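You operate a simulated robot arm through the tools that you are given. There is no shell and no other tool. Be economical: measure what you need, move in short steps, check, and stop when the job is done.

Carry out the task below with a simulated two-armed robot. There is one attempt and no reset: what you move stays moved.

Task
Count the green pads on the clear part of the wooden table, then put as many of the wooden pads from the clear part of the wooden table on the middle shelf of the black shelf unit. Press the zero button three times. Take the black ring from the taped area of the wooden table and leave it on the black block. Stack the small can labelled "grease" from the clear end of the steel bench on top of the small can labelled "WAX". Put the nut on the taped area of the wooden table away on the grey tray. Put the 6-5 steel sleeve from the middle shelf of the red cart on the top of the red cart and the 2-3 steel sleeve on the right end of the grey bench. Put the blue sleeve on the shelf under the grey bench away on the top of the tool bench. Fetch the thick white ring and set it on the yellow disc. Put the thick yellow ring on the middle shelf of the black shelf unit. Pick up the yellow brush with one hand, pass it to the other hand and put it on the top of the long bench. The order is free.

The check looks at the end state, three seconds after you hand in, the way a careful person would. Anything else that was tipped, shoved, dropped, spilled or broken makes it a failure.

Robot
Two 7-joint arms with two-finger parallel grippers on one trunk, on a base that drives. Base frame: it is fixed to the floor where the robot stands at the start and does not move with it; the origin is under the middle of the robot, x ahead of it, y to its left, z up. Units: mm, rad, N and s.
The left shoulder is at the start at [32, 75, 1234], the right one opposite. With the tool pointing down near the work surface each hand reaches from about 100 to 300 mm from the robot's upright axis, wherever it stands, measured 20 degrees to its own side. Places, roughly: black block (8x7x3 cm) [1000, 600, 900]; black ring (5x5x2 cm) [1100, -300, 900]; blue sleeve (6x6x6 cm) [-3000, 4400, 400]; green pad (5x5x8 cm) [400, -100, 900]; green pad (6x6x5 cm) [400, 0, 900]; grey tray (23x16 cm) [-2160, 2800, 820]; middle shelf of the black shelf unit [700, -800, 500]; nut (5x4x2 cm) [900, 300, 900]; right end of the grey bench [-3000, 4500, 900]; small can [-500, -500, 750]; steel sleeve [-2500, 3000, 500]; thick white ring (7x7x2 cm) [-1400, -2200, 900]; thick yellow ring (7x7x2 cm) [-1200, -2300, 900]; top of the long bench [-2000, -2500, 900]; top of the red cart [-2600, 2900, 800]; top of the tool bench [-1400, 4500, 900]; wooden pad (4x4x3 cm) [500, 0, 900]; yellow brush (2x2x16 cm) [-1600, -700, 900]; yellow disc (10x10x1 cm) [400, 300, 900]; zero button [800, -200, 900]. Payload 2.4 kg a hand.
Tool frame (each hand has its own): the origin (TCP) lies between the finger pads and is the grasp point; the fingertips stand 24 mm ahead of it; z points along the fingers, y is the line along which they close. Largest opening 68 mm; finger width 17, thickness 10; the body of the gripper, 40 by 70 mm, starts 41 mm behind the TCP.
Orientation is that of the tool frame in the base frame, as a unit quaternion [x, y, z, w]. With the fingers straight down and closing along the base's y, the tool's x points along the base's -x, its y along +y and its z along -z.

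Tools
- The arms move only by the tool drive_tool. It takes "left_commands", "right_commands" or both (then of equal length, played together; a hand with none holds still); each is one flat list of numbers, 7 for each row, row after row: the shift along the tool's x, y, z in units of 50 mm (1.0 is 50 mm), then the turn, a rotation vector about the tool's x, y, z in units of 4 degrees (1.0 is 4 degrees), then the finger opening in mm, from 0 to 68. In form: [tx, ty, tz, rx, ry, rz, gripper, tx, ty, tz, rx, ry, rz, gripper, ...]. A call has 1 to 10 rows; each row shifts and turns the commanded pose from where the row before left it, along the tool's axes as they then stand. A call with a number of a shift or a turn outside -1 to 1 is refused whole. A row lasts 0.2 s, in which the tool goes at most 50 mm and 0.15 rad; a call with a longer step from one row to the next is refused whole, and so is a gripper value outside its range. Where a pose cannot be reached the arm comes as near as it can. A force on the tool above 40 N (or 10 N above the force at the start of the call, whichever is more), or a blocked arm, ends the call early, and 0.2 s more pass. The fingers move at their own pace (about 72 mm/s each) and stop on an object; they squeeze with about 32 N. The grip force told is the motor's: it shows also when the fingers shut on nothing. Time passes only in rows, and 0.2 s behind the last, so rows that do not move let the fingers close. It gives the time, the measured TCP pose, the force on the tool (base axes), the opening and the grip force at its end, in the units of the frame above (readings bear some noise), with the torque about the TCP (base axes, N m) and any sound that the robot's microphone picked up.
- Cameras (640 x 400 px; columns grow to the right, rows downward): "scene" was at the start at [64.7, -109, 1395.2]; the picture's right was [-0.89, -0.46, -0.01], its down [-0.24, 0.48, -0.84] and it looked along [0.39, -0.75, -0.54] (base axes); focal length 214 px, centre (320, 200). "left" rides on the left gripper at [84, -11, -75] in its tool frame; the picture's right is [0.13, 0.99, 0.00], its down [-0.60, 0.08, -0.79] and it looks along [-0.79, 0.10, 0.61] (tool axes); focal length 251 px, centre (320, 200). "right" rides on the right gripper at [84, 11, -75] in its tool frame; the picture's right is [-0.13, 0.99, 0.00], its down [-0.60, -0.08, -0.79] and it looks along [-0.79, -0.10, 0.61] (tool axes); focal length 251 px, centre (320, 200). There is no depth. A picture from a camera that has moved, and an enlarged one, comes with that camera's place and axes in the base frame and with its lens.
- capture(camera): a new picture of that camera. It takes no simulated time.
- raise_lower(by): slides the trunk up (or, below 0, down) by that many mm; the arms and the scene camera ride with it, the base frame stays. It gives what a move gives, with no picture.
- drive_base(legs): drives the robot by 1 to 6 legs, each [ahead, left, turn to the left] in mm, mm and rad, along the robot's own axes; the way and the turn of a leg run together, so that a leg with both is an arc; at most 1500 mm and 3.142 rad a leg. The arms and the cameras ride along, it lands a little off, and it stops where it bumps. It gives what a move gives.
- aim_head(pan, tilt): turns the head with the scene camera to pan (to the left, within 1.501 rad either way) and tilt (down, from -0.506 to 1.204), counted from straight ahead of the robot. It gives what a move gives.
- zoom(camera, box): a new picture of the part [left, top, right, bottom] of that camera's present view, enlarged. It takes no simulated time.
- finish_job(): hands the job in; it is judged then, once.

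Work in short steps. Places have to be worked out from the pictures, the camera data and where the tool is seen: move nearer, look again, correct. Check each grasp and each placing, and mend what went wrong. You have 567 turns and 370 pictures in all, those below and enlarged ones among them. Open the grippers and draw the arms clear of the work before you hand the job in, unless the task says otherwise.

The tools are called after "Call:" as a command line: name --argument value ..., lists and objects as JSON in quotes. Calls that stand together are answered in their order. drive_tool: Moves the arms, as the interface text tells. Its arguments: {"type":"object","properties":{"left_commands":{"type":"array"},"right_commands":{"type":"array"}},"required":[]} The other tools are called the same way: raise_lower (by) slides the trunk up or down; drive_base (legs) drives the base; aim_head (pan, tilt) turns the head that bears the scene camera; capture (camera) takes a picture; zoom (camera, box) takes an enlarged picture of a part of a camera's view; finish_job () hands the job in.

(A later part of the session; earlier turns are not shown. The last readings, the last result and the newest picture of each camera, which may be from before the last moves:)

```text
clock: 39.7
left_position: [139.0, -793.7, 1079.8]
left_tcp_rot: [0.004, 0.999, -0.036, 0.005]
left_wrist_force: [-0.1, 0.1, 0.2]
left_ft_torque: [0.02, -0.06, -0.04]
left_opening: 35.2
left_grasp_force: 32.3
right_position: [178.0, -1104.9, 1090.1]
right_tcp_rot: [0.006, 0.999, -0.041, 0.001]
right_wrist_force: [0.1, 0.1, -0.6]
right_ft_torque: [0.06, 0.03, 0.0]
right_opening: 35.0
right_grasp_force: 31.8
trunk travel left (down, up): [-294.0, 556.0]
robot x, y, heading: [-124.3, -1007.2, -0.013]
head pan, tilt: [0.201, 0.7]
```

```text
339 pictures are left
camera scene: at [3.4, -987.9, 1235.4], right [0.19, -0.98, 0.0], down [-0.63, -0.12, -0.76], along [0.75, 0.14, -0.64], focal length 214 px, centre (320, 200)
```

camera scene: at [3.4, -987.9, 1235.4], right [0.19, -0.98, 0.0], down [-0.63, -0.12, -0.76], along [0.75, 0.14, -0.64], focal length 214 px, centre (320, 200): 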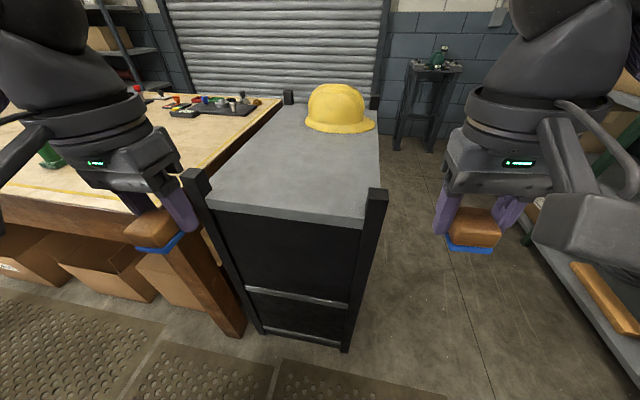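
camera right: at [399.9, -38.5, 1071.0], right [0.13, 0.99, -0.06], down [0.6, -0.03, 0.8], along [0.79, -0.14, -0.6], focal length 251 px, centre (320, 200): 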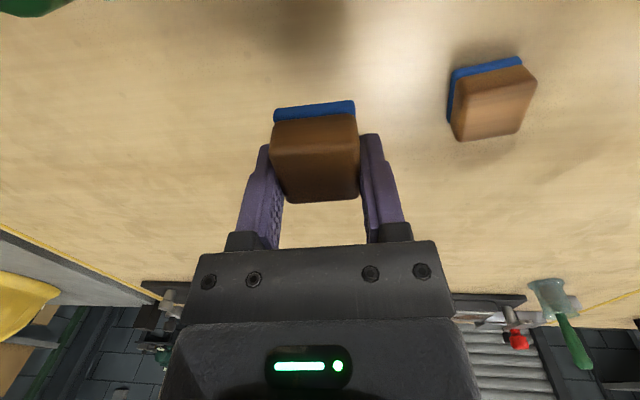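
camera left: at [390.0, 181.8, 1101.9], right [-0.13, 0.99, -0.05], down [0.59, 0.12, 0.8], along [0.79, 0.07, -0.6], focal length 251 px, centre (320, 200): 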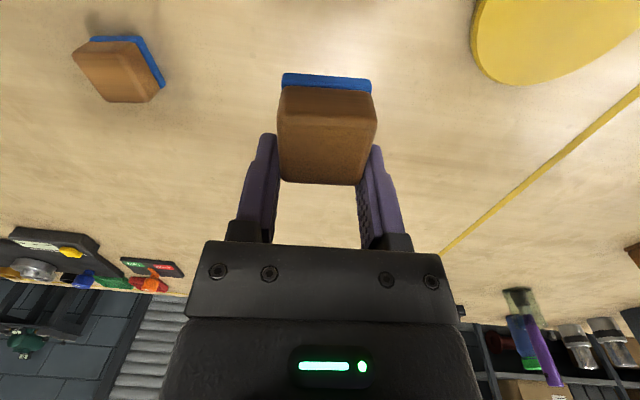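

The unit spans about x 400–1180, y −550…−1060; its front end is closed, so I'll look at its right side from the aisle.

Call:
drive_base --legs '[[0, -550, 0.013], [800, 0, 0]]'

Call:
aim_head --pan 1.3 --tilt 0.7

Call:
capture --camera "scene"

```text
clock: 46.7
left_position: [928.6, -1344.9, 1077.7]
left_tcp_rot: [-0.001, 0.999, -0.035, 0.005]
left_wrist_force: [0.3, -0.5, -0.2]
left_ft_torque: [0.02, -0.03, 0.03]
left_opening: 35.3
left_grasp_force: 32.2
right_position: [969.5, -1653.4, 1088.9]
right_tcp_rot: [0.002, 0.999, -0.04, 0.0]
right_wrist_force: [-0.1, 0.3, -0.6]
right_ft_torque: [-0.02, 0.0, -0.01]
right_opening: 35.0
right_grasp_force: 31.7
trunk travel left (down, up): [-294.0, 556.0]
robot x, y, heading: [663.1, -1558.1, 0.001]
head pan, tilt: [0.201, 0.7]
```

```text
clock: 48.0
left_position: [927.6, -1345.3, 1078.8]
left_tcp_rot: [0.0, 0.999, -0.036, 0.005]
left_wrist_force: [0.4, 0.0, -0.4]
left_ft_torque: [0.01, -0.02, 0.0]
left_opening: 35.1
left_grasp_force: 31.7
right_position: [970.1, -1654.3, 1088.8]
right_tcp_rot: [0.003, 0.999, -0.041, 0.001]
right_wrist_force: [-0.1, -0.3, -0.3]
right_ft_torque: [0.01, -0.03, 0.0]
right_opening: 35.2
right_grasp_force: 32.0
trunk travel left (down, up): [-294.0, 556.0]
robot x, y, heading: [662.2, -1558.1, -0.003]
head pan, tilt: [1.3, 0.7]
```

```text
338 pictures are left
camera scene: at [733.8, -1475.4, 1230.4], right [0.96, -0.27, 0.0], down [-0.18, -0.62, -0.76], along [0.21, 0.74, -0.64], focal length 214 px, centre (320, 200)
```

scene: 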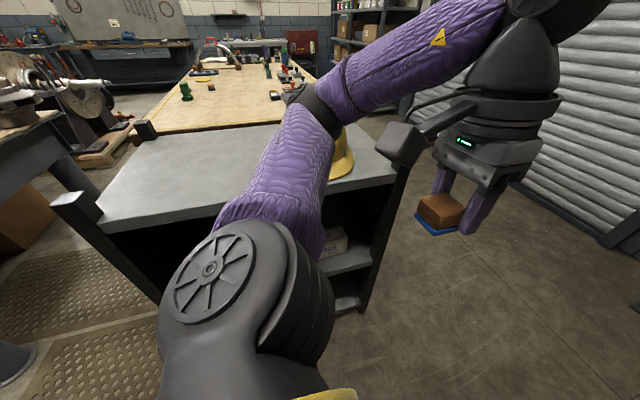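

The unit is open on this side. Turn left 90° to face it.

Call:
drive_base --legs '[[0, 0, 1.571]]'

Call:
aim_head --pan 0 --tilt 0.8

Call:
capture --camera "scene"

```text
clock: 52.2
left_position: [460.5, -1286.2, 1077.0]
left_tcp_rot: [-0.695, 0.718, -0.023, 0.029]
left_wrist_force: [-0.2, 0.0, 0.1]
left_ft_torque: [-0.01, -0.01, 0.01]
left_opening: 35.1
left_grasp_force: 31.7
right_position: [770.4, -1254.9, 1088.8]
right_tcp_rot: [-0.693, 0.72, -0.029, 0.028]
right_wrist_force: [-0.4, 0.3, 0.0]
right_ft_torque: [0.0, 0.01, 0.02]
right_opening: 35.3
right_grasp_force: 31.5
trunk travel left (down, up): [-294.0, 556.0]
robot x, y, heading: [666.2, -1555.4, 1.534]
head pan, tilt: [1.3, 0.7]
```

```text
clock: 53.7
left_position: [459.8, -1286.7, 1078.5]
left_tcp_rot: [-0.695, 0.718, -0.022, 0.028]
left_wrist_force: [0.8, 0.4, -0.1]
left_ft_torque: [0.04, 0.0, 0.0]
left_opening: 35.4
left_grasp_force: 32.1
right_position: [771.5, -1254.9, 1088.1]
right_tcp_rot: [-0.694, 0.719, -0.029, 0.03]
right_wrist_force: [-0.6, 0.4, -0.4]
right_ft_torque: [0.01, 0.01, 0.02]
right_opening: 35.2
right_grasp_force: 32.2
trunk travel left (down, up): [-294.0, 556.0]
robot x, y, heading: [663.8, -1555.5, 1.534]
head pan, tilt: [0.0, 0.799]
```

```text
337 pictures are left
camera scene: at [665.3, -1426.3, 1222.1], right [1.0, -0.04, 0.0], down [-0.03, -0.72, -0.7], along [0.03, 0.7, -0.72], focal length 214 px, centre (320, 200)
```

scene: 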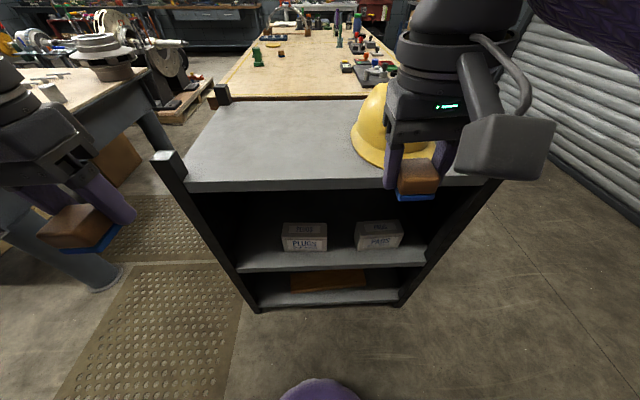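

Middle shelf z≈500, front edge y≈−1060, boxes start y≈−993 leaving clear spots at x≈480 and x≈765. Lower trunk and tilt both tools ~30° forward.

Call:
raise_lower --by -285

Call:
drive_tool --left_commands '[0, 0, 0, 0, -1, 0, 20, 0, 0, 0, 0, -1, 0, 20, 0, 0, 0, 0, -1, 0, 20, 0, 0, 0, 0, -1, 0, 20, 0, 0, 0, 0, -1, 0, 20, 0, 0, 0, 0, -1, 0, 20, 0, 0, 0, 0, -1, 0, 20]' --right_commands '[0, 0, 0, 0, -1, 0, 20, 0, 0, 0, 0, -1, 0, 20, 0, 0, 0, 0, -1, 0, 20, 0, 0, 0, 0, -1, 0, 20, 0, 0, 0, 0, -1, 0, 20, 0, 0, 0, 0, -1, 0, 20, 0, 0, 0, 0, -1, 0, 20]'

Call:
aim_head --pan 0 --tilt 0.6

Call:
capture --camera "scene"

```text
clock: 56.5
left_position: [459.3, -1285.7, 793.5]
left_tcp_rot: [-0.695, 0.718, -0.022, 0.029]
left_wrist_force: [0.3, -0.3, -0.9]
left_ft_torque: [-0.02, -0.01, 0.0]
left_opening: 34.9
left_grasp_force: 32.4
right_position: [770.5, -1255.1, 803.5]
right_tcp_rot: [-0.693, 0.72, -0.029, 0.029]
right_wrist_force: [-0.5, 0.0, -0.3]
right_ft_torque: [-0.01, 0.01, -0.01]
right_opening: 35.2
right_grasp_force: 32.8
trunk travel left (down, up): [-9.0, 841.0]
robot x, y, heading: [660.8, -1557.2, 1.534]
head pan, tilt: [0.0, 0.799]
```

```text
clock: 57.6
left_position: [459.5, -1285.5, 793.9]
left_tcp_rot: [-0.693, 0.704, 0.077, 0.136]
left_wrist_force: [0.1, 9.2, 20.2]
left_ft_torque: [-3.11, 0.06, 0.12]
left_opening: 35.8
left_grasp_force: 32.3
right_position: [771.0, -1255.7, 802.8]
right_tcp_rot: [-0.69, 0.708, 0.074, 0.135]
right_wrist_force: [0.3, -0.7, -0.1]
right_ft_torque: [0.02, -0.01, 0.03]
right_opening: 34.9
right_grasp_force: 31.9
trunk travel left (down, up): [-9.0, 841.0]
robot x, y, heading: [661.0, -1557.7, 1.541]
head pan, tilt: [0.0, 0.799]
stopped in row 5 (left hand): the force on the tool passed its limit at 97 N (the readings are from after the stop); the commanded pose is now the measured one
```

```text
clock: 58.4
left_position: [459.8, -1285.4, 793.9]
left_tcp_rot: [-0.692, 0.705, 0.077, 0.136]
left_wrist_force: [1.3, 13.3, 39.8]
left_ft_torque: [-5.64, 0.16, 0.14]
left_opening: 35.0
left_grasp_force: 31.9
right_position: [772.4, -1255.1, 802.4]
right_tcp_rot: [-0.69, 0.707, 0.074, 0.135]
right_wrist_force: [-0.8, 0.1, -0.8]
right_ft_torque: [0.02, 0.0, 0.03]
right_opening: 35.5
right_grasp_force: 31.8
trunk travel left (down, up): [-9.0, 841.0]
robot x, y, heading: [662.2, -1558.1, 1.536]
head pan, tilt: [0.0, 0.6]
```

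```text
336 pictures are left
camera scene: at [668.8, -1333.1, 945.4], right [1.0, -0.04, 0.0], down [-0.02, -0.57, -0.82], along [0.03, 0.82, -0.57], focal length 214 px, centre (320, 200)
```

scene: 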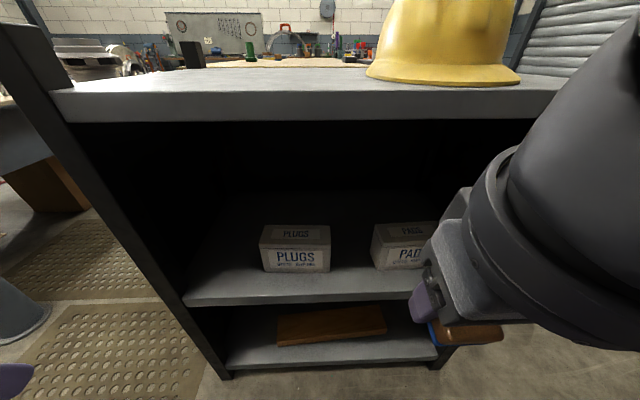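

The left wrist likely pressed my own torso (trunk slides forward as it lowers). Move both hands forward 100 mm first.

Call:
drive_tool --left_commands '[-0.95, 0, 0.3, 0, 0, 0, 20, -0.95, 0, 0.3, 0, 0, 0, 20]' --right_commands '[-0.95, 0, 0.3, 0, 0, 0, 20, -0.5, 0, 0.15, 0, 0, 0, 20]'

Call:
aim_head --pan 0.9 --tilt 0.9

Call:
capture --camera "scene"

```text
clock: 59.0
left_position: [460.0, -1188.1, 792.6]
left_tcp_rot: [-0.693, 0.704, 0.078, 0.135]
left_wrist_force: [-0.7, 0.3, -0.8]
left_ft_torque: [-0.01, 0.02, -0.02]
left_opening: 35.1
left_grasp_force: 31.8
right_position: [775.6, -1178.9, 802.0]
right_tcp_rot: [-0.689, 0.708, 0.075, 0.137]
right_wrist_force: [0.5, 0.9, 0.3]
right_ft_torque: [-0.01, 0.01, -0.02]
right_opening: 35.1
right_grasp_force: 31.9
trunk travel left (down, up): [-9.0, 841.0]
robot x, y, heading: [662.3, -1560.4, 1.532]
head pan, tilt: [0.0, 0.6]
```

```text
clock: 60.2
left_position: [459.0, -1187.5, 792.5]
left_tcp_rot: [-0.693, 0.704, 0.078, 0.136]
left_wrist_force: [0.4, 0.8, -1.0]
left_ft_torque: [-0.02, -0.01, 0.0]
left_opening: 35.5
left_grasp_force: 31.9
right_position: [774.1, -1178.1, 802.6]
right_tcp_rot: [-0.69, 0.707, 0.075, 0.136]
right_wrist_force: [-0.4, 0.7, 0.3]
right_ft_torque: [0.0, -0.01, -0.02]
right_opening: 35.2
right_grasp_force: 31.5
trunk travel left (down, up): [-9.0, 841.0]
robot x, y, heading: [663.5, -1558.5, 1.533]
head pan, tilt: [0.901, 0.901]
```

```text
335 pictures are left
camera scene: at [608.2, -1372.2, 920.7], right [0.65, 0.76, 0.0], down [0.6, -0.51, -0.62], along [-0.47, 0.4, -0.78], focal length 214 px, centre (320, 200)
```

scene: 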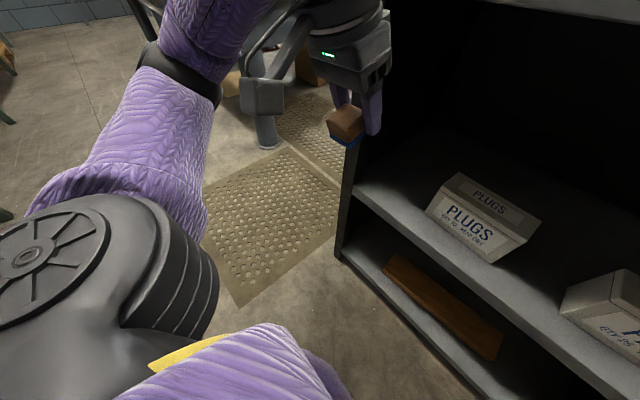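

Clear now. Tilt a further 8°, then lower both hands in front of the opening to z≈595.

Call:
drive_tool --left_commands '[0, 0, 0, 0, -1, 0, 20, 0, 0, 0, 0, -1, 0, 20, 0.44, 0.2, 0.87, 0, 0, 0, 20, 0.44, 0.1, 0.88, 0, 0, 0, 20, 0.44, 0, 0.89, 0, 0, 0, 20, 0.44, 0, 0.89, 0, 0, 0, 20]' --right_commands '[0, 0, 0, 0, -1, 0, 20, 0, 0, 0, 0, -1, 0, 20, 0.44, 0, 0.89, 0, 0, 0, 20, 0.44, 0, 0.89, 0, 0, 0, 20, 0.44, 0, 0.89, 0, 0, 0, 20, 0.44, 0, 0.89, 0, 0, 0, 20]'

Call:
aim_head --pan 0 --tilt 0.9

Call:
capture --camera "scene"

```text
clock: 61.6
left_position: [462.8, -1185.8, 594.7]
left_tcp_rot: [-0.685, 0.694, 0.125, 0.185]
left_wrist_force: [-0.1, -0.9, 0.6]
left_ft_torque: [-0.01, 0.01, 0.0]
left_opening: 35.3
left_grasp_force: 31.5
left hand out of reach, approached as far as the arm can: row 5
right_position: [790.1, -1184.2, 604.5]
right_tcp_rot: [-0.683, 0.696, 0.122, 0.184]
right_wrist_force: [0.6, 0.4, 0.1]
right_ft_torque: [-0.01, -0.01, 0.01]
right_opening: 35.3
right_grasp_force: 32.4
trunk travel left (down, up): [-9.0, 841.0]
robot x, y, heading: [663.9, -1561.3, 1.537]
head pan, tilt: [0.901, 0.901]
```

```text
clock: 62.8
left_position: [463.2, -1185.5, 595.2]
left_tcp_rot: [-0.685, 0.693, 0.126, 0.185]
left_wrist_force: [0.0, 0.1, -0.1]
left_ft_torque: [-0.04, -0.01, -0.02]
left_opening: 35.3
left_grasp_force: 31.9
right_position: [789.6, -1184.3, 605.2]
right_tcp_rot: [-0.683, 0.696, 0.122, 0.185]
right_wrist_force: [-0.7, 0.2, 0.2]
right_ft_torque: [0.02, 0.01, -0.03]
right_opening: 35.3
right_grasp_force: 32.1
trunk travel left (down, up): [-9.0, 841.0]
robot x, y, heading: [662.6, -1555.7, 1.534]
head pan, tilt: [0.0, 0.901]
```

```text
334 pictures are left
camera scene: at [668.3, -1345.9, 920.7], right [1.0, -0.04, 0.0], down [-0.03, -0.78, -0.62], along [0.02, 0.62, -0.78], focal length 214 px, centre (320, 200)
```

scene: 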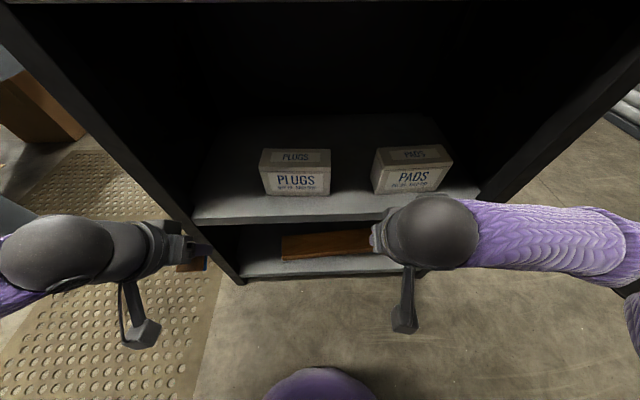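

Arms need to extend rather than bend sideways past the posts. Extend hands 90 mm forward and look again.

Call:
drive_tool --left_commands '[-0.85, -0.2, 0.42, 0, 0, 0, 20, -0.85, -0.2, 0.42, 0, 0, 0, 20, 0, 0, 0, 0, 0, 0, 20]' --right_commands '[-0.85, 0.2, 0.42, 0, 0, 0, 20, -0.85, 0.2, 0.42, 0, 0, 0, 20, 0, 0, 0, 0, 0, 0, 20]'

Call:
capture --camera "scene"

```text
clock: 63.6
left_position: [483.2, -1093.1, 595.9]
left_tcp_rot: [-0.685, 0.693, 0.127, 0.184]
left_wrist_force: [0.4, 0.0, -0.7]
left_ft_torque: [0.02, -0.03, 0.04]
left_opening: 35.1
left_grasp_force: 32.5
right_position: [773.4, -1088.9, 602.1]
right_tcp_rot: [-0.683, 0.696, 0.123, 0.184]
right_wrist_force: [-0.4, 0.4, 0.2]
right_ft_torque: [-0.01, 0.0, -0.02]
right_opening: 35.4
right_grasp_force: 32.3
trunk travel left (down, up): [-9.0, 841.0]
robot x, y, heading: [664.3, -1558.7, 1.532]
head pan, tilt: [0.0, 0.901]
```

```text
333 pictures are left
camera scene: at [668.4, -1345.9, 920.7], right [1.0, -0.04, 0.0], down [-0.03, -0.78, -0.62], along [0.02, 0.62, -0.78], focal length 214 px, centre (320, 200)
```

scene: 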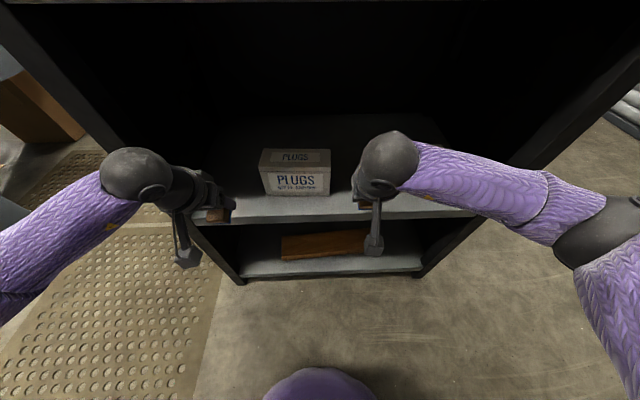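

Shift left hand 32 mm right to clear the post, then go forward and down to just above the shelf, left hand first.

Call:
drive_tool --left_commands '[0, -0.64, 0, 0, 0, 0, 20, -0.6, 0, 0.3, 0, 0, 0, 20, 0.1, 0, 0.7, 0, 0, 0, 20, 0, 0, 0, 0, 0, 0, 20]'

Call:
capture --camera "scene"

Call:
capture --camera "left"

```text
clock: 64.6
left_position: [518.1, -1049.6, 564.8]
left_tcp_rot: [-0.685, 0.694, 0.124, 0.184]
left_wrist_force: [-0.2, -0.9, -0.1]
left_ft_torque: [0.0, 0.0, 0.0]
left_opening: 35.3
left_grasp_force: 31.4
right_position: [773.0, -1087.4, 601.5]
right_tcp_rot: [-0.683, 0.696, 0.122, 0.185]
right_wrist_force: [0.5, 0.0, -0.3]
right_ft_torque: [-0.02, -0.02, 0.01]
right_opening: 35.2
right_grasp_force: 32.2
trunk travel left (down, up): [-9.0, 841.0]
robot x, y, heading: [663.4, -1555.9, 1.531]
head pan, tilt: [0.0, 0.901]
```

```text
332 pictures are left
camera scene: at [668.4, -1345.8, 920.7], right [1.0, -0.04, 0.0], down [-0.03, -0.78, -0.62], along [0.02, 0.62, -0.78], focal length 214 px, centre (320, 200)
```

scene: 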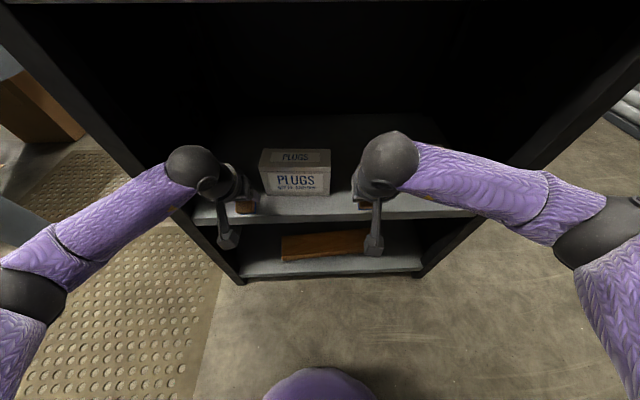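

```text
331 pictures are left
camera left: at [523.3, -1158.4, 597.1], right [-0.99, -0.09, -0.13], down [-0.15, 0.21, 0.97], along [-0.06, 0.97, -0.22], focal length 251 px, centre (320, 200)
```

left: 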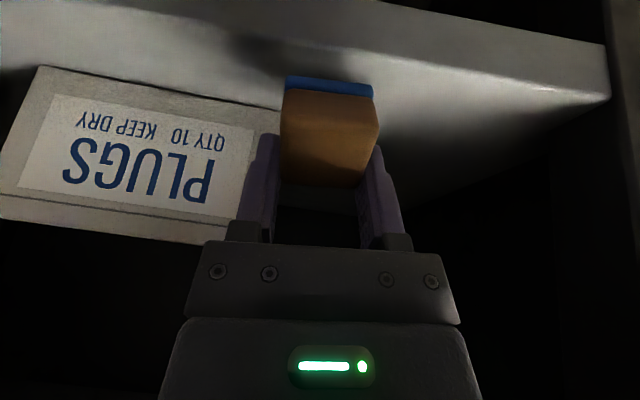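

Forward 20 mm more, then lower slowly until contact.

Call:
drive_tool --left_commands '[-0.38, 0.06, 0.19, 0, 0, 0, 20, 0.09, 0, 0.18, 0, 0, 0, 20, 0.09, 0, 0.18, 0, 0, 0, 20, 0, 0, 0, 0, 0, 0, 20]'

Call:
capture --camera "left"

```text
clock: 65.6
left_position: [519.2, -1028.7, 542.4]
left_tcp_rot: [-0.685, 0.694, 0.126, 0.185]
left_wrist_force: [-0.1, 0.2, -0.3]
left_ft_torque: [-0.01, 0.0, -0.01]
left_opening: 35.2
left_grasp_force: 32.2
right_position: [773.5, -1089.6, 602.3]
right_tcp_rot: [-0.682, 0.696, 0.122, 0.186]
right_wrist_force: [-0.8, 0.1, -0.3]
right_ft_torque: [0.02, -0.01, 0.01]
right_opening: 35.1
right_grasp_force: 32.0
trunk travel left (down, up): [-9.0, 841.0]
robot x, y, heading: [659.6, -1559.7, 1.533]
head pan, tilt: [0.0, 0.901]
```

```text
330 pictures are left
camera left: at [523.6, -1136.9, 574.5], right [-0.99, -0.09, -0.13], down [-0.15, 0.21, 0.97], along [-0.06, 0.97, -0.22], focal length 251 px, centre (320, 200)
```

left: 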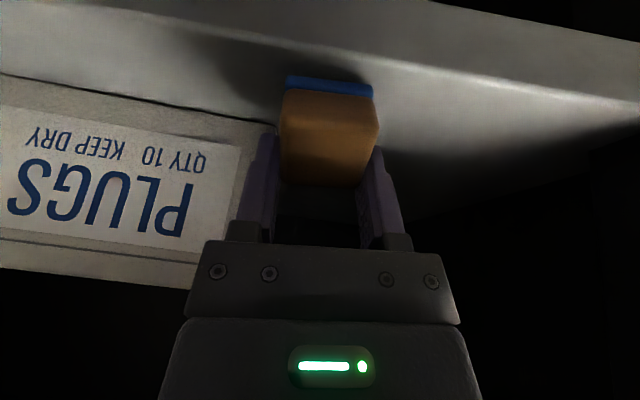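

Call:
drive_tool --left_commands '[0.04, 0, 0.08, 0, 0, 0, 20, 0.04, 0, 0.08, 0, 0, 0, 20, 0.04, 0, 0.08, 0, 0, 0, 20, 0, 0, 0, 0, 0, 0, 20]'

Call:
capture --camera "left"

```text
clock: 66.6
left_position: [520.7, -1029.0, 528.8]
left_tcp_rot: [-0.685, 0.694, 0.126, 0.184]
left_wrist_force: [-0.9, -0.7, 5.6]
left_ft_torque: [-0.14, 0.13, -0.03]
left_opening: 35.3
left_grasp_force: 32.0
right_position: [774.7, -1088.3, 602.5]
right_tcp_rot: [-0.683, 0.696, 0.123, 0.185]
right_wrist_force: [-0.1, -0.2, -0.7]
right_ft_torque: [-0.01, -0.02, 0.0]
right_opening: 35.1
right_grasp_force: 31.9
trunk travel left (down, up): [-9.0, 841.0]
robot x, y, heading: [660.3, -1557.1, 1.534]
head pan, tilt: [0.0, 0.901]
```

```text
329 pictures are left
camera left: at [525.0, -1137.7, 561.8], right [-0.99, -0.09, -0.13], down [-0.15, 0.21, 0.97], along [-0.06, 0.97, -0.22], focal length 251 px, centre (320, 200)
```

left: 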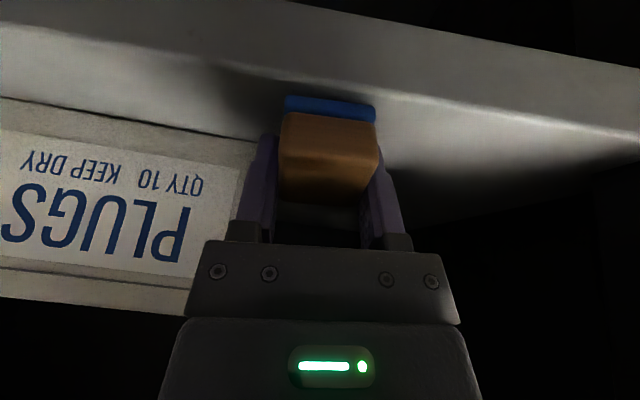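

Contact felt (5.6 N). Open the left fingers and retreat along the tool axis.

Call:
drive_tool --left_commands '[0, 0, 0, 0, 0, 0, 44, 0, 0, 0, 0, 0, 0, 48, 0, 0, 0, 0, 0, 0, 50, 0, 0, -0.6, 0, 0, 0, 50, 0, 0, -0.9, 0, 0, 0, 50, 0, 0, 0, 0, 0, 0, 50]'

Call:
capture --camera "left"

```text
clock: 68.0
left_position: [514.0, -1061.0, 597.7]
left_tcp_rot: [-0.685, 0.694, 0.126, 0.184]
left_wrist_force: [-1.1, 1.5, -1.0]
left_ft_torque: [-0.01, 0.01, 0.03]
left_opening: 50.1
left_grasp_force: 0.0
right_position: [773.3, -1087.9, 601.9]
right_tcp_rot: [-0.683, 0.696, 0.123, 0.184]
right_wrist_force: [0.5, -0.3, -0.9]
right_ft_torque: [-0.01, -0.03, 0.01]
right_opening: 35.0
right_grasp_force: 31.6
trunk travel left (down, up): [-9.0, 841.0]
robot x, y, heading: [665.8, -1554.8, 1.53]
head pan, tilt: [0.0, 0.901]
```

```text
328 pictures are left
camera left: at [518.7, -1169.2, 630.7], right [-0.99, -0.09, -0.13], down [-0.15, 0.21, 0.97], along [-0.06, 0.97, -0.22], focal length 251 px, centre (320, 200)
```

left: 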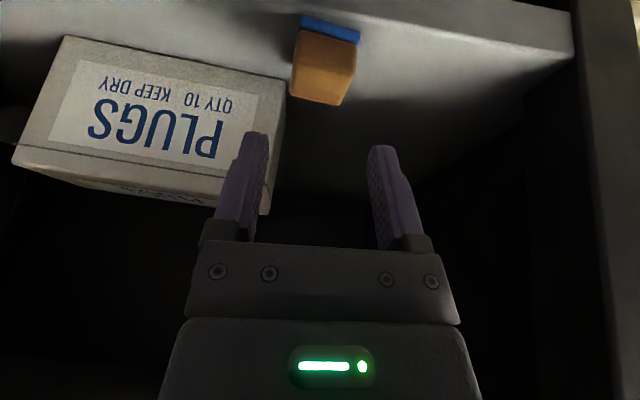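

Pad stands flat, fully on the shelf. Same with the right hand: forward ~72 mm, down.

Call:
drive_tool --right_commands '[-0.8, 0.05, 0.4, 0, 0, 0, 20, -0.55, 0.05, 0.27, 0, 0, 0, 20, 0.3, 0, 0.6, 0, 0, 0, 20, 0.15, 0, 0.3, 0, 0, 0, 20, 0, 0, 0, 0, 0, 0, 20]'

Call:
capture --camera "right"

```text
clock: 69.2
left_position: [515.1, -1060.7, 598.3]
left_tcp_rot: [-0.685, 0.693, 0.126, 0.185]
left_wrist_force: [-0.6, 0.2, 0.0]
left_ft_torque: [0.02, 0.02, 0.0]
left_opening: 50.0
left_grasp_force: 0.1
right_position: [777.3, -1015.3, 550.9]
right_tcp_rot: [-0.683, 0.696, 0.122, 0.185]
right_wrist_force: [0.8, 0.7, -0.9]
right_ft_torque: [0.03, 0.02, -0.01]
right_opening: 35.5
right_grasp_force: 32.3
trunk travel left (down, up): [-9.0, 841.0]
robot x, y, heading: [662.9, -1556.1, 1.537]
head pan, tilt: [0.0, 0.901]
```

```text
327 pictures are left
camera right: at [759.3, -1122.3, 582.0], right [-0.99, 0.15, -0.03], down [0.01, 0.21, 0.98], along [0.16, 0.97, -0.21], focal length 251 px, centre (320, 200)
```

right: 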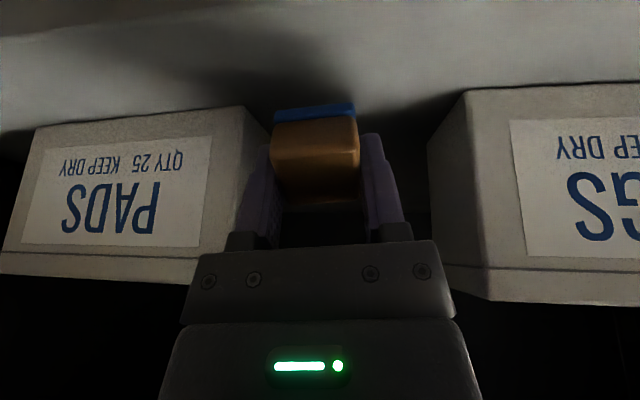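

Call:
drive_tool --right_commands '[0, 0.16, 0, 0, 0, 0, 20, 0.08, 0, 0.16, 0, 0, 0, 20, 0.06, 0, 0.12, 0, 0, 0, 20, 0.04, 0, 0.08, 0, 0, 0, 20, 0, 0, 0, 0, 0, 0, 20]'

```text
clock: 70.4
left_position: [514.8, -1061.5, 599.6]
left_tcp_rot: [-0.685, 0.693, 0.126, 0.185]
left_wrist_force: [-0.1, -0.3, 0.1]
left_ft_torque: [0.0, 0.01, -0.01]
left_opening: 50.1
left_grasp_force: 0.0
right_position: [769.6, -1014.5, 532.2]
right_tcp_rot: [-0.682, 0.696, 0.125, 0.186]
right_wrist_force: [2.0, 3.3, 29.9]
right_ft_torque: [-0.1, 0.44, -0.04]
right_opening: 35.6
right_grasp_force: 32.5
trunk travel left (down, up): [-9.0, 841.0]
robot x, y, heading: [665.1, -1554.1, 1.531]
head pan, tilt: [0.0, 0.901]
```

Contact on the shelf. Open and retreat the right hand.

Call:
drive_tool --right_commands '[-0.02, 0, -0.04, 0, 0, 0, 20, 0, 0, 0, 0, 0, 0, 46, 0, 0, 0, 0, 0, 0, 50, 0, 0, -0.6, 0, 0, 0, 50, 0, 0, -0.9, 0, 0, 0, 50, 0, 0, -0.5, 0, 0, 0, 50, 0, 0, 0, 0, 0, 0, 50]'

Call:
capture --camera "right"

Call:
zoom --camera "left" --box '[220, 0, 480, 160]'

```text
clock: 72.0
left_position: [514.3, -1060.5, 597.5]
left_tcp_rot: [-0.685, 0.693, 0.126, 0.184]
left_wrist_force: [0.1, -0.2, 1.1]
left_ft_torque: [0.02, 0.0, -0.02]
left_opening: 50.2
left_grasp_force: 0.0
right_position: [761.3, -1056.1, 622.6]
right_tcp_rot: [-0.683, 0.696, 0.123, 0.185]
right_wrist_force: [0.5, 0.4, -0.1]
right_ft_torque: [0.01, 0.04, 0.02]
right_opening: 50.1
right_grasp_force: 0.1
trunk travel left (down, up): [-9.0, 841.0]
robot x, y, heading: [664.7, -1558.6, 1.529]
head pan, tilt: [0.0, 0.901]
```

```text
326 pictures are left
camera right: at [743.6, -1164.3, 653.4], right [-0.99, 0.15, -0.03], down [0.01, 0.21, 0.98], along [0.16, 0.97, -0.21], focal length 251 px, centre (320, 200)
```

right: 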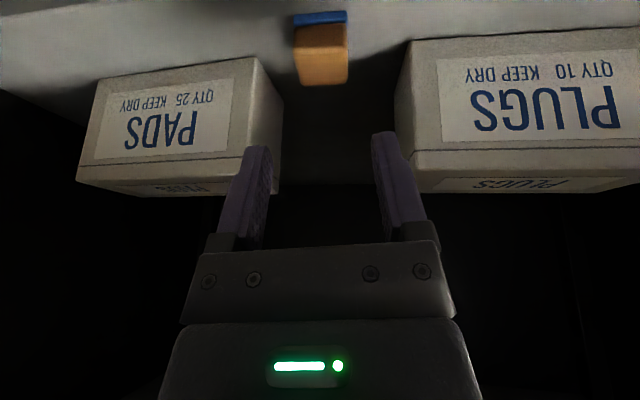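

```text
2.46 times, centred on (350, 80) of left
camera zoom: at [518.7, -1169.0, 630.4], right [-0.99, -0.09, -0.13], down [-0.15, 0.21, 0.97], along [-0.06, 0.97, -0.22], focal length 619 px, centre (246, 495)
```

zoom: 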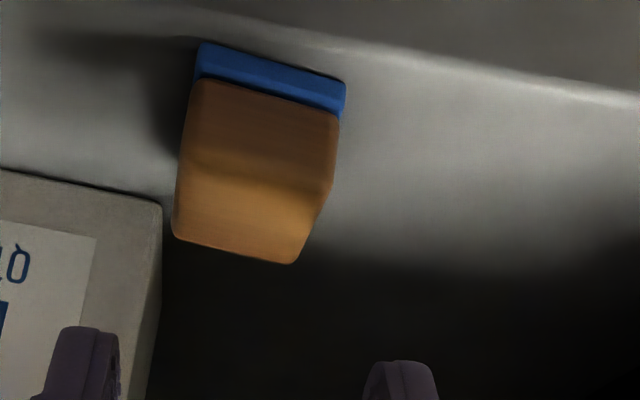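

Both pads are placed flat. Retract, raise, and untilt the arms, then look toward the back of the table.

Call:
drive_tool --left_commands '[0.5, -0.2, -0.8, 0, 0, 0, 50, 0.9, -0.3, -0.2, 0, 0, 0, 50, 0.9, 0, 0, 0, 0, 0, 50]' --right_commands '[0.5, 0, -0.8, 0, 0, 0, 50, 0.9, 0, -0.2, 0, 0, 0, 50, 0.9, 0, 0, 0, 0, 0, 50]'

Call:
raise_lower --by 285

Call:
drive_base --legs '[[0, 0, -1.534]]'

Call:
aim_head --pan 0.6 --tilt 0.6

Call:
capture --camera "scene"

```text
clock: 72.8
left_position: [537.1, -1183.0, 591.6]
left_tcp_rot: [-0.685, 0.693, 0.125, 0.185]
left_wrist_force: [0.1, 0.6, 0.7]
left_ft_torque: [-0.02, 0.02, -0.01]
left_opening: 50.0
left_grasp_force: 0.1
left hand out of reach, approached as far as the arm can: row 3
right_position: [754.8, -1181.9, 618.7]
right_tcp_rot: [-0.683, 0.696, 0.123, 0.184]
right_wrist_force: [-0.1, 0.8, 1.1]
right_ft_torque: [0.04, 0.0, 0.01]
right_opening: 49.7
right_grasp_force: 0.0
trunk travel left (down, up): [-9.0, 841.0]
robot x, y, heading: [663.9, -1559.5, 1.535]
head pan, tilt: [0.0, 0.901]
```

```text
clock: 75.7
left_position: [536.3, -1181.6, 878.9]
left_tcp_rot: [-0.685, 0.694, 0.125, 0.184]
left_wrist_force: [-0.6, 0.0, 0.4]
left_ft_torque: [-0.03, 0.0, -0.03]
left_opening: 50.0
left_grasp_force: 0.0
right_position: [756.2, -1182.1, 903.5]
right_tcp_rot: [-0.682, 0.697, 0.122, 0.185]
right_wrist_force: [0.4, 0.9, -0.2]
right_ft_torque: [0.0, 0.0, 0.01]
right_opening: 49.9
right_grasp_force: 0.1
trunk travel left (down, up): [-294.0, 556.0]
robot x, y, heading: [666.1, -1559.2, 1.535]
head pan, tilt: [0.0, 0.901]
```

```text
clock: 79.7
left_position: [1027.8, -1400.9, 879.4]
left_tcp_rot: [-0.033, 0.974, -0.034, 0.222]
left_wrist_force: [1.1, -0.2, -0.3]
left_ft_torque: [-0.01, -0.02, 0.0]
left_opening: 50.1
left_grasp_force: 0.0
right_position: [1045.9, -1619.3, 902.1]
right_tcp_rot: [-0.029, 0.975, -0.036, 0.219]
right_wrist_force: [0.1, -1.2, -0.5]
right_ft_torque: [-0.01, 0.01, 0.0]
right_opening: 50.3
right_grasp_force: 0.0
trunk travel left (down, up): [-294.0, 556.0]
robot x, y, heading: [660.2, -1555.7, 0.042]
head pan, tilt: [0.0, 0.901]
```

```text
clock: 80.7
left_position: [1028.0, -1399.9, 878.7]
left_tcp_rot: [-0.033, 0.974, -0.032, 0.221]
left_wrist_force: [0.0, -0.3, 0.8]
left_ft_torque: [0.0, -0.02, 0.0]
left_opening: 50.0
left_grasp_force: 0.1
right_position: [1045.1, -1619.4, 903.2]
right_tcp_rot: [-0.03, 0.975, -0.035, 0.219]
right_wrist_force: [0.1, 0.2, -0.1]
right_ft_torque: [0.0, -0.02, 0.02]
right_opening: 50.2
right_grasp_force: 0.0
trunk travel left (down, up): [-294.0, 556.0]
robot x, y, heading: [663.4, -1556.8, 0.046]
head pan, tilt: [0.6, 0.6]
```

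```text
324 pictures are left
camera scene: at [781.4, -1501.8, 1239.0], right [0.6, -0.8, 0.0], down [-0.45, -0.34, -0.82], along [0.66, 0.49, -0.57], focal length 214 px, centre (320, 200)
```

scene: 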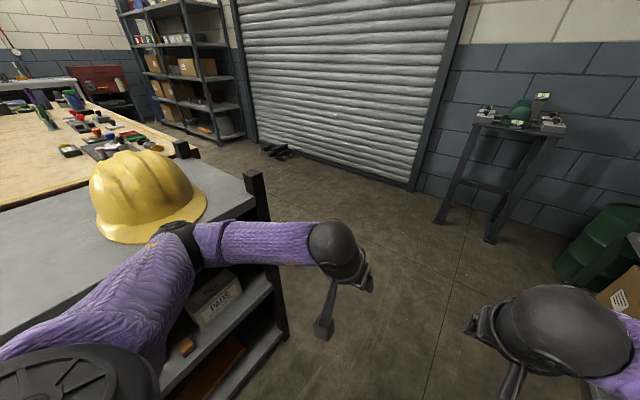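

Lots of room behind the table. Drive around: forward 1090, left 1300, turn around.

Call:
drive_base --legs '[[1090, 0, -0.044], [0, 1300, 0], [0, 0, 3.1]]'

Call:
aim_head --pan 0 --tilt 0.6

Call:
capture --camera "scene"

```text
clock: 99.5
left_position: [1357.5, -364.8, 879.0]
left_tcp_rot: [0.974, -0.023, -0.219, -0.046]
left_wrist_force: [0.0, 1.1, -0.4]
left_ft_torque: [0.01, 0.0, -0.01]
left_opening: 49.8
left_grasp_force: 0.1
right_position: [1366.3, -146.3, 903.0]
right_tcp_rot: [0.975, -0.027, -0.216, -0.048]
right_wrist_force: [-0.2, -0.2, -0.2]
right_ft_torque: [-0.02, -0.01, 0.02]
right_opening: 50.2
right_grasp_force: 0.0
trunk travel left (down, up): [-294.0, 556.0]
robot x, y, heading: [1734.3, -250.8, 3.064]
head pan, tilt: [0.6, 0.6]
```

```text
clock: 100.5
left_position: [1357.6, -365.3, 879.1]
left_tcp_rot: [0.974, -0.023, -0.22, -0.046]
left_wrist_force: [0.2, -0.4, 0.0]
left_ft_torque: [0.01, 0.03, -0.03]
left_opening: 49.9
left_grasp_force: 0.0
right_position: [1366.0, -147.6, 903.4]
right_tcp_rot: [0.975, -0.027, -0.216, -0.049]
right_wrist_force: [-0.8, -0.4, 0.8]
right_ft_torque: [0.01, 0.02, -0.02]
right_opening: 49.8
right_grasp_force: 0.2
trunk travel left (down, up): [-294.0, 556.0]
robot x, y, heading: [1735.5, -252.5, 3.066]
head pan, tilt: [0.0, 0.6]
```

```text
323 pictures are left
camera scene: at [1596.9, -242.7, 1239.0], right [0.07, 1.0, 0.0], down [0.56, -0.04, -0.82], along [-0.82, 0.06, -0.57], focal length 214 px, centre (320, 200)
```

scene: 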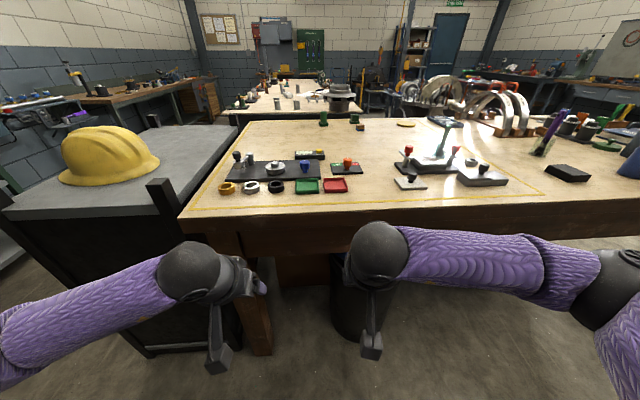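

Raise hands above table height, square up, and zoom on the table objects.

Call:
raise_lower --by 150

Call:
drive_base --legs '[[0, 0, 0.075]]'

Call:
zoom --camera "scene" --box '[200, 130, 400, 255]'

Call:
zoom --camera "scene" --box '[380, 110, 620, 260]'

```text
clock: 102.2
left_position: [1357.6, -366.3, 1028.3]
left_tcp_rot: [0.975, -0.023, -0.218, -0.046]
left_wrist_force: [-0.1, 0.1, 0.2]
left_ft_torque: [0.0, 0.0, -0.03]
left_opening: 50.0
left_grasp_force: 0.0
right_position: [1366.0, -147.4, 1052.2]
right_tcp_rot: [0.975, -0.027, -0.216, -0.048]
right_wrist_force: [0.5, 0.2, 0.4]
right_ft_torque: [-0.03, 0.02, 0.01]
right_opening: 50.1
right_grasp_force: 0.1
trunk travel left (down, up): [-444.0, 406.0]
robot x, y, heading: [1738.5, -252.8, 3.07]
head pan, tilt: [0.0, 0.6]
```

```text
clock: 103.1
left_position: [1366.9, -394.9, 1029.0]
left_tcp_rot: [0.975, 0.013, -0.22, -0.037]
left_wrist_force: [-0.2, -1.1, -0.7]
left_ft_torque: [-0.01, 0.0, -0.01]
left_opening: 50.0
left_grasp_force: 0.1
right_position: [1359.1, -174.9, 1052.6]
right_tcp_rot: [0.975, 0.009, -0.217, -0.04]
right_wrist_force: [-0.2, 0.1, 0.5]
right_ft_torque: [0.0, -0.02, 0.02]
right_opening: 49.9
right_grasp_force: 0.0
trunk travel left (down, up): [-444.0, 406.0]
robot x, y, heading: [1737.9, -251.0, -3.143]
head pan, tilt: [0.0, 0.6]
```

```text
3.20 times, centred on (300, 192) of scene
camera zoom: at [1620.5, -252.9, 1390.3], right [0.0, 1.0, 0.0], down [0.57, 0.0, -0.82], along [-0.82, 0.0, -0.57], focal length 686 px, centre (384, 224)
```

zoom: 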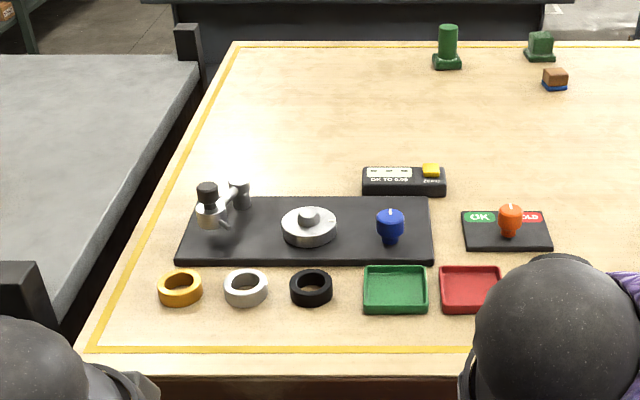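

```text
2.67 times, centred on (500, 185) of scene
camera zoom: at [1620.5, -252.9, 1390.3], right [0.0, 1.0, 0.0], down [0.57, 0.0, -0.82], along [-0.82, 0.0, -0.57], focal length 572 px, centre (-160, 240)
```

zoom: 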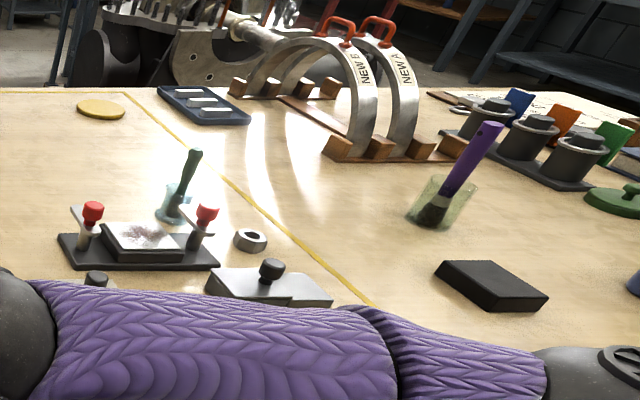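

Positions: black ring ≈(1061,−329), ZERO button ≈(857,−193), nut ≈(944,337), black block ≈(1058,571). Raise a bit, straighten the left tool, and drive up to the table.

Call:
drive_tool --left_commands '[0, 0, -0.5, 0, 1, 0, 68, 0, 0, -0.5, 0, 1, 0, 68, 0, 0, 0, 0, 1, 0, 68, 0, 0, 0, 0, 1, 0, 68, 0, 0, 0, 0, 1, 0, 68, 0, 0, 0, 0, 1, 0, 68, 0, 0, 0, 0, 0.4, 0, 68]' --right_commands '[0, 0, -0.5, 0, 0, 0, 20, 0, 0, -0.5, 0, 0, 0, 0, 0, 0, 0, 0, 0, 0, 0, 0, 0, 0, 0, 0, 0, 0, 0, 0, 0, 0, 0, 0, 0, 0, 0, 0, 0, 0, 0, 0, 0, 0, 0, 0, 0, 0, 0]'

Call:
drive_base --legs '[[335, 0, 0]]'

Call:
aim_head --pan 0 --tilt 1.0

Call:
capture --camera "scene"

Call:
capture --camera "left"

```text
clock: 104.7
left_position: [1387.1, -397.3, 1075.0]
left_tcp_rot: [0.999, 0.004, 0.001, -0.04]
left_wrist_force: [0.1, -0.1, 0.9]
left_ft_torque: [0.0, 0.0, 0.0]
left_opening: 68.2
left_grasp_force: 0.1
right_position: [1379.5, -179.9, 1098.3]
right_tcp_rot: [0.975, 0.009, -0.218, -0.041]
right_wrist_force: [0.0, -1.0, -0.4]
right_ft_torque: [0.02, -0.01, 0.05]
right_opening: 0.0
right_grasp_force: 23.7
trunk travel left (down, up): [-444.0, 406.0]
robot x, y, heading: [1736.9, -251.7, -3.143]
head pan, tilt: [0.0, 0.6]
```

```text
clock: 106.9
left_position: [1049.6, -395.7, 1074.2]
left_tcp_rot: [0.999, 0.001, 0.003, -0.039]
left_wrist_force: [0.3, 0.2, 0.7]
left_ft_torque: [-0.01, -0.05, -0.04]
left_opening: 68.0
left_grasp_force: 0.1
right_position: [1043.2, -176.9, 1098.4]
right_tcp_rot: [0.975, 0.006, -0.218, -0.041]
right_wrist_force: [-0.3, 0.4, -0.4]
right_ft_torque: [-0.01, -0.04, 0.02]
right_opening: 0.0
right_grasp_force: 23.6
trunk travel left (down, up): [-444.0, 406.0]
robot x, y, heading: [1403.5, -252.7, 3.138]
head pan, tilt: [0.0, 0.6]
```

```text
clock: 107.7
left_position: [1051.6, -394.8, 1074.7]
left_tcp_rot: [0.999, 0.0, 0.001, -0.04]
left_wrist_force: [0.1, -0.1, 0.2]
left_ft_torque: [-0.01, 0.03, -0.01]
left_opening: 68.3
left_grasp_force: 0.1
right_position: [1045.0, -176.9, 1098.7]
right_tcp_rot: [0.975, 0.007, -0.218, -0.04]
right_wrist_force: [0.0, -0.2, 0.2]
right_ft_torque: [-0.03, 0.02, -0.03]
right_opening: 0.0
right_grasp_force: 23.9
trunk travel left (down, up): [-444.0, 406.0]
robot x, y, heading: [1403.2, -248.6, 3.133]
head pan, tilt: [0.0, 1.0]
```

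```text
320 pictures are left
camera scene: at [1303.9, -251.5, 1358.3], right [0.0, 1.0, 0.0], down [0.84, 0.0, -0.54], along [-0.54, 0.0, -0.84], focal length 214 px, centre (320, 200)
```

scene: 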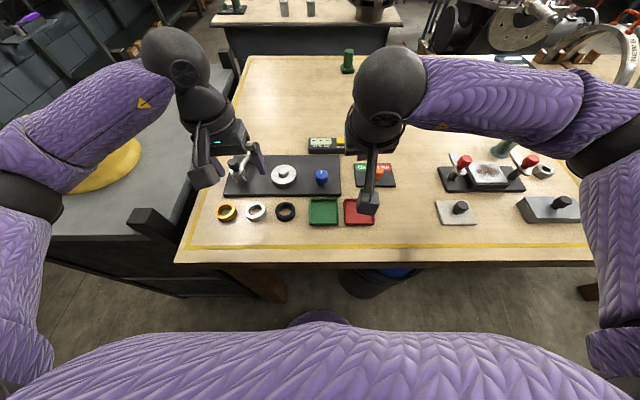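

```text
319 pictures are left
camera left: at [1133.7, -389.6, 1150.4], right [0.13, -0.99, -0.08], down [-0.61, -0.14, 0.78], along [-0.78, -0.06, -0.62], focal length 251 px, centre (320, 200)
```

left: 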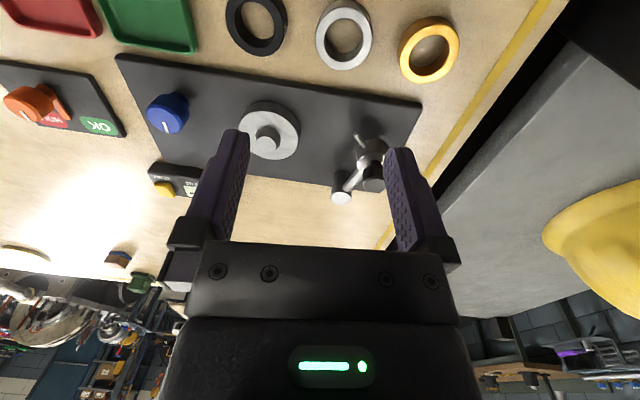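

Level the left tool's sideways roll (−4.6°), shift 65 mm toward the ring, descend to z≈1010.

Call:
drive_tool --left_commands '[0, -0.65, 0, -0.6, 0, 0, 68, 0, -0.65, 0, -0.55, 0, 0, 68, 0.1, 0, 0.6, 0, 0, 0, 68, 0, 0, 0.6, 0, 0, 0, 68, 0, 0, 0, 0, 0, 0, 68]'

Call:
capture --camera "left"

```text
clock: 108.9
left_position: [1055.0, -329.3, 1017.3]
left_tcp_rot: [1.0, 0.001, 0.001, 0.001]
left_wrist_force: [0.0, 0.6, -0.7]
left_ft_torque: [0.0, -0.01, -0.03]
left_opening: 68.1
left_grasp_force: 0.1
right_position: [1045.1, -176.6, 1098.0]
right_tcp_rot: [0.975, 0.007, -0.218, -0.041]
right_wrist_force: [0.4, 0.0, -0.4]
right_ft_torque: [-0.02, 0.0, 0.01]
right_opening: 0.1
right_grasp_force: 24.0
trunk travel left (down, up): [-444.0, 406.0]
robot x, y, heading: [1404.6, -252.7, 3.14]
head pan, tilt: [0.0, 1.0]
```

```text
318 pictures are left
camera left: at [1138.1, -317.7, 1092.6], right [0.13, -0.99, 0.0], down [-0.61, -0.08, 0.79], along [-0.78, -0.11, -0.61], focal length 251 px, centre (320, 200)
```

left: 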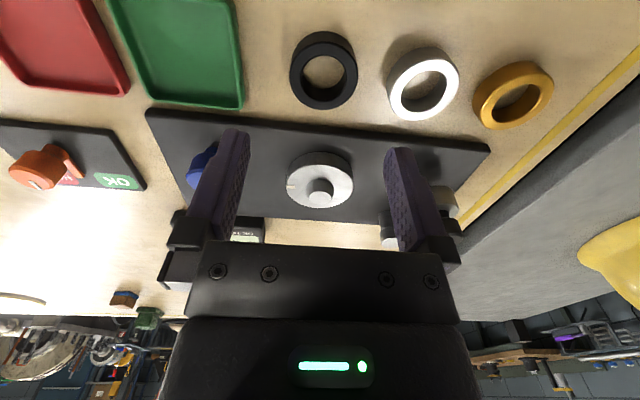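

Ring at ≈(1058,−331). Set opening 60 to miss neighbouring ring, descend to z≈955 and verify.

Call:
drive_tool --left_commands '[0.06, 0, 0.4, 0, 0, 0, 60, 0, 0, 0.8, 0, 0, 0, 60, 0, 0, 0, 0, 0, 0, 60]'

Call:
capture --camera "left"

```text
clock: 109.7
left_position: [1058.7, -329.2, 958.1]
left_tcp_rot: [1.0, 0.001, 0.002, 0.001]
left_wrist_force: [0.0, 0.3, -0.2]
left_ft_torque: [0.04, 0.02, -0.02]
left_opening: 60.1
left_grasp_force: 0.1
right_position: [1043.8, -175.9, 1098.0]
right_tcp_rot: [0.975, 0.005, -0.218, -0.041]
right_wrist_force: [-0.5, -0.7, 0.2]
right_ft_torque: [-0.02, 0.01, 0.01]
right_opening: 0.0
right_grasp_force: 23.7
trunk travel left (down, up): [-444.0, 406.0]
robot x, y, heading: [1404.6, -252.2, 3.139]
head pan, tilt: [0.0, 1.0]
```

```text
317 pictures are left
camera left: at [1142.8, -318.5, 1033.1], right [0.13, -0.99, 0.0], down [-0.61, -0.08, 0.79], along [-0.78, -0.11, -0.61], focal length 251 px, centre (320, 200)
```

left: 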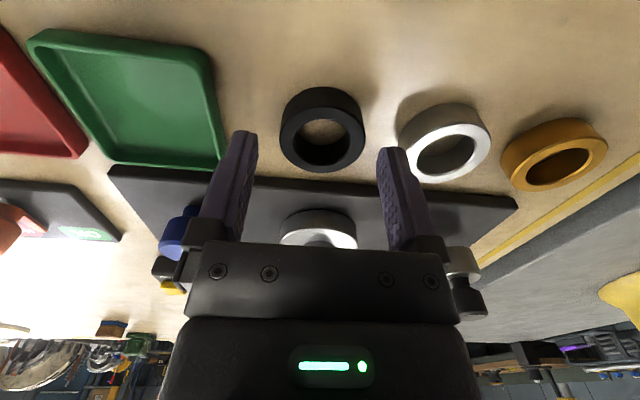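

Aligned with ~4 mm clearance. Descend 20 mm and grip.

Call:
drive_tool --left_commands '[0, 0, 0.2, 0, 0, 0, 60, 0, 0, 0.2, 0, 0, 0, 60, 0, 0, 0, 0, 0, 0, 30, 0, 0, 0, 0, 0, 0, 30, 0, 0, 0, 0, 0, 0, 30, 0, 0, -0.5, 0, 0, 0, 30, 0, 0, -1, 0, 0, 0, 30, 0, 0, -1, 0, 0, 0, 30]'

Call:
capture --camera "left"

```text
clock: 111.5
left_position: [1058.5, -329.2, 1063.5]
left_tcp_rot: [1.0, 0.001, 0.0, 0.001]
left_wrist_force: [-0.1, -0.2, -1.2]
left_ft_torque: [0.04, 0.03, -0.01]
left_opening: 44.1
left_grasp_force: 32.2
right_position: [1044.7, -176.7, 1097.8]
right_tcp_rot: [0.975, 0.006, -0.218, -0.041]
right_wrist_force: [-1.0, 0.2, 0.0]
right_ft_torque: [0.01, -0.03, 0.0]
right_opening: 0.0
right_grasp_force: 23.5
trunk travel left (down, up): [-444.0, 406.0]
robot x, y, heading: [1403.1, -251.1, 3.142]
head pan, tilt: [0.0, 1.0]
```

```text
316 pictures are left
camera left: at [1142.0, -318.5, 1138.3], right [0.13, -0.99, 0.0], down [-0.61, -0.08, 0.79], along [-0.78, -0.11, -0.61], focal length 251 px, centre (320, 200)
```

left: 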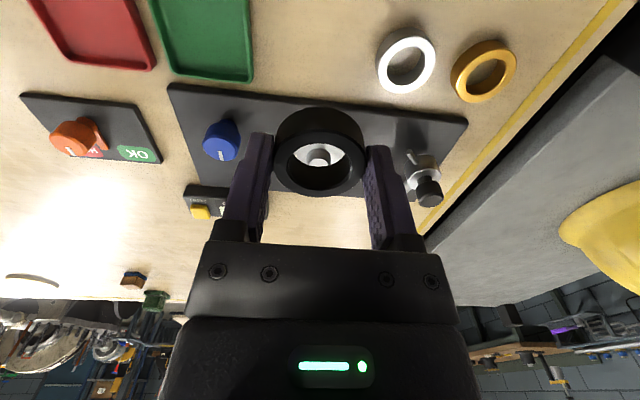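

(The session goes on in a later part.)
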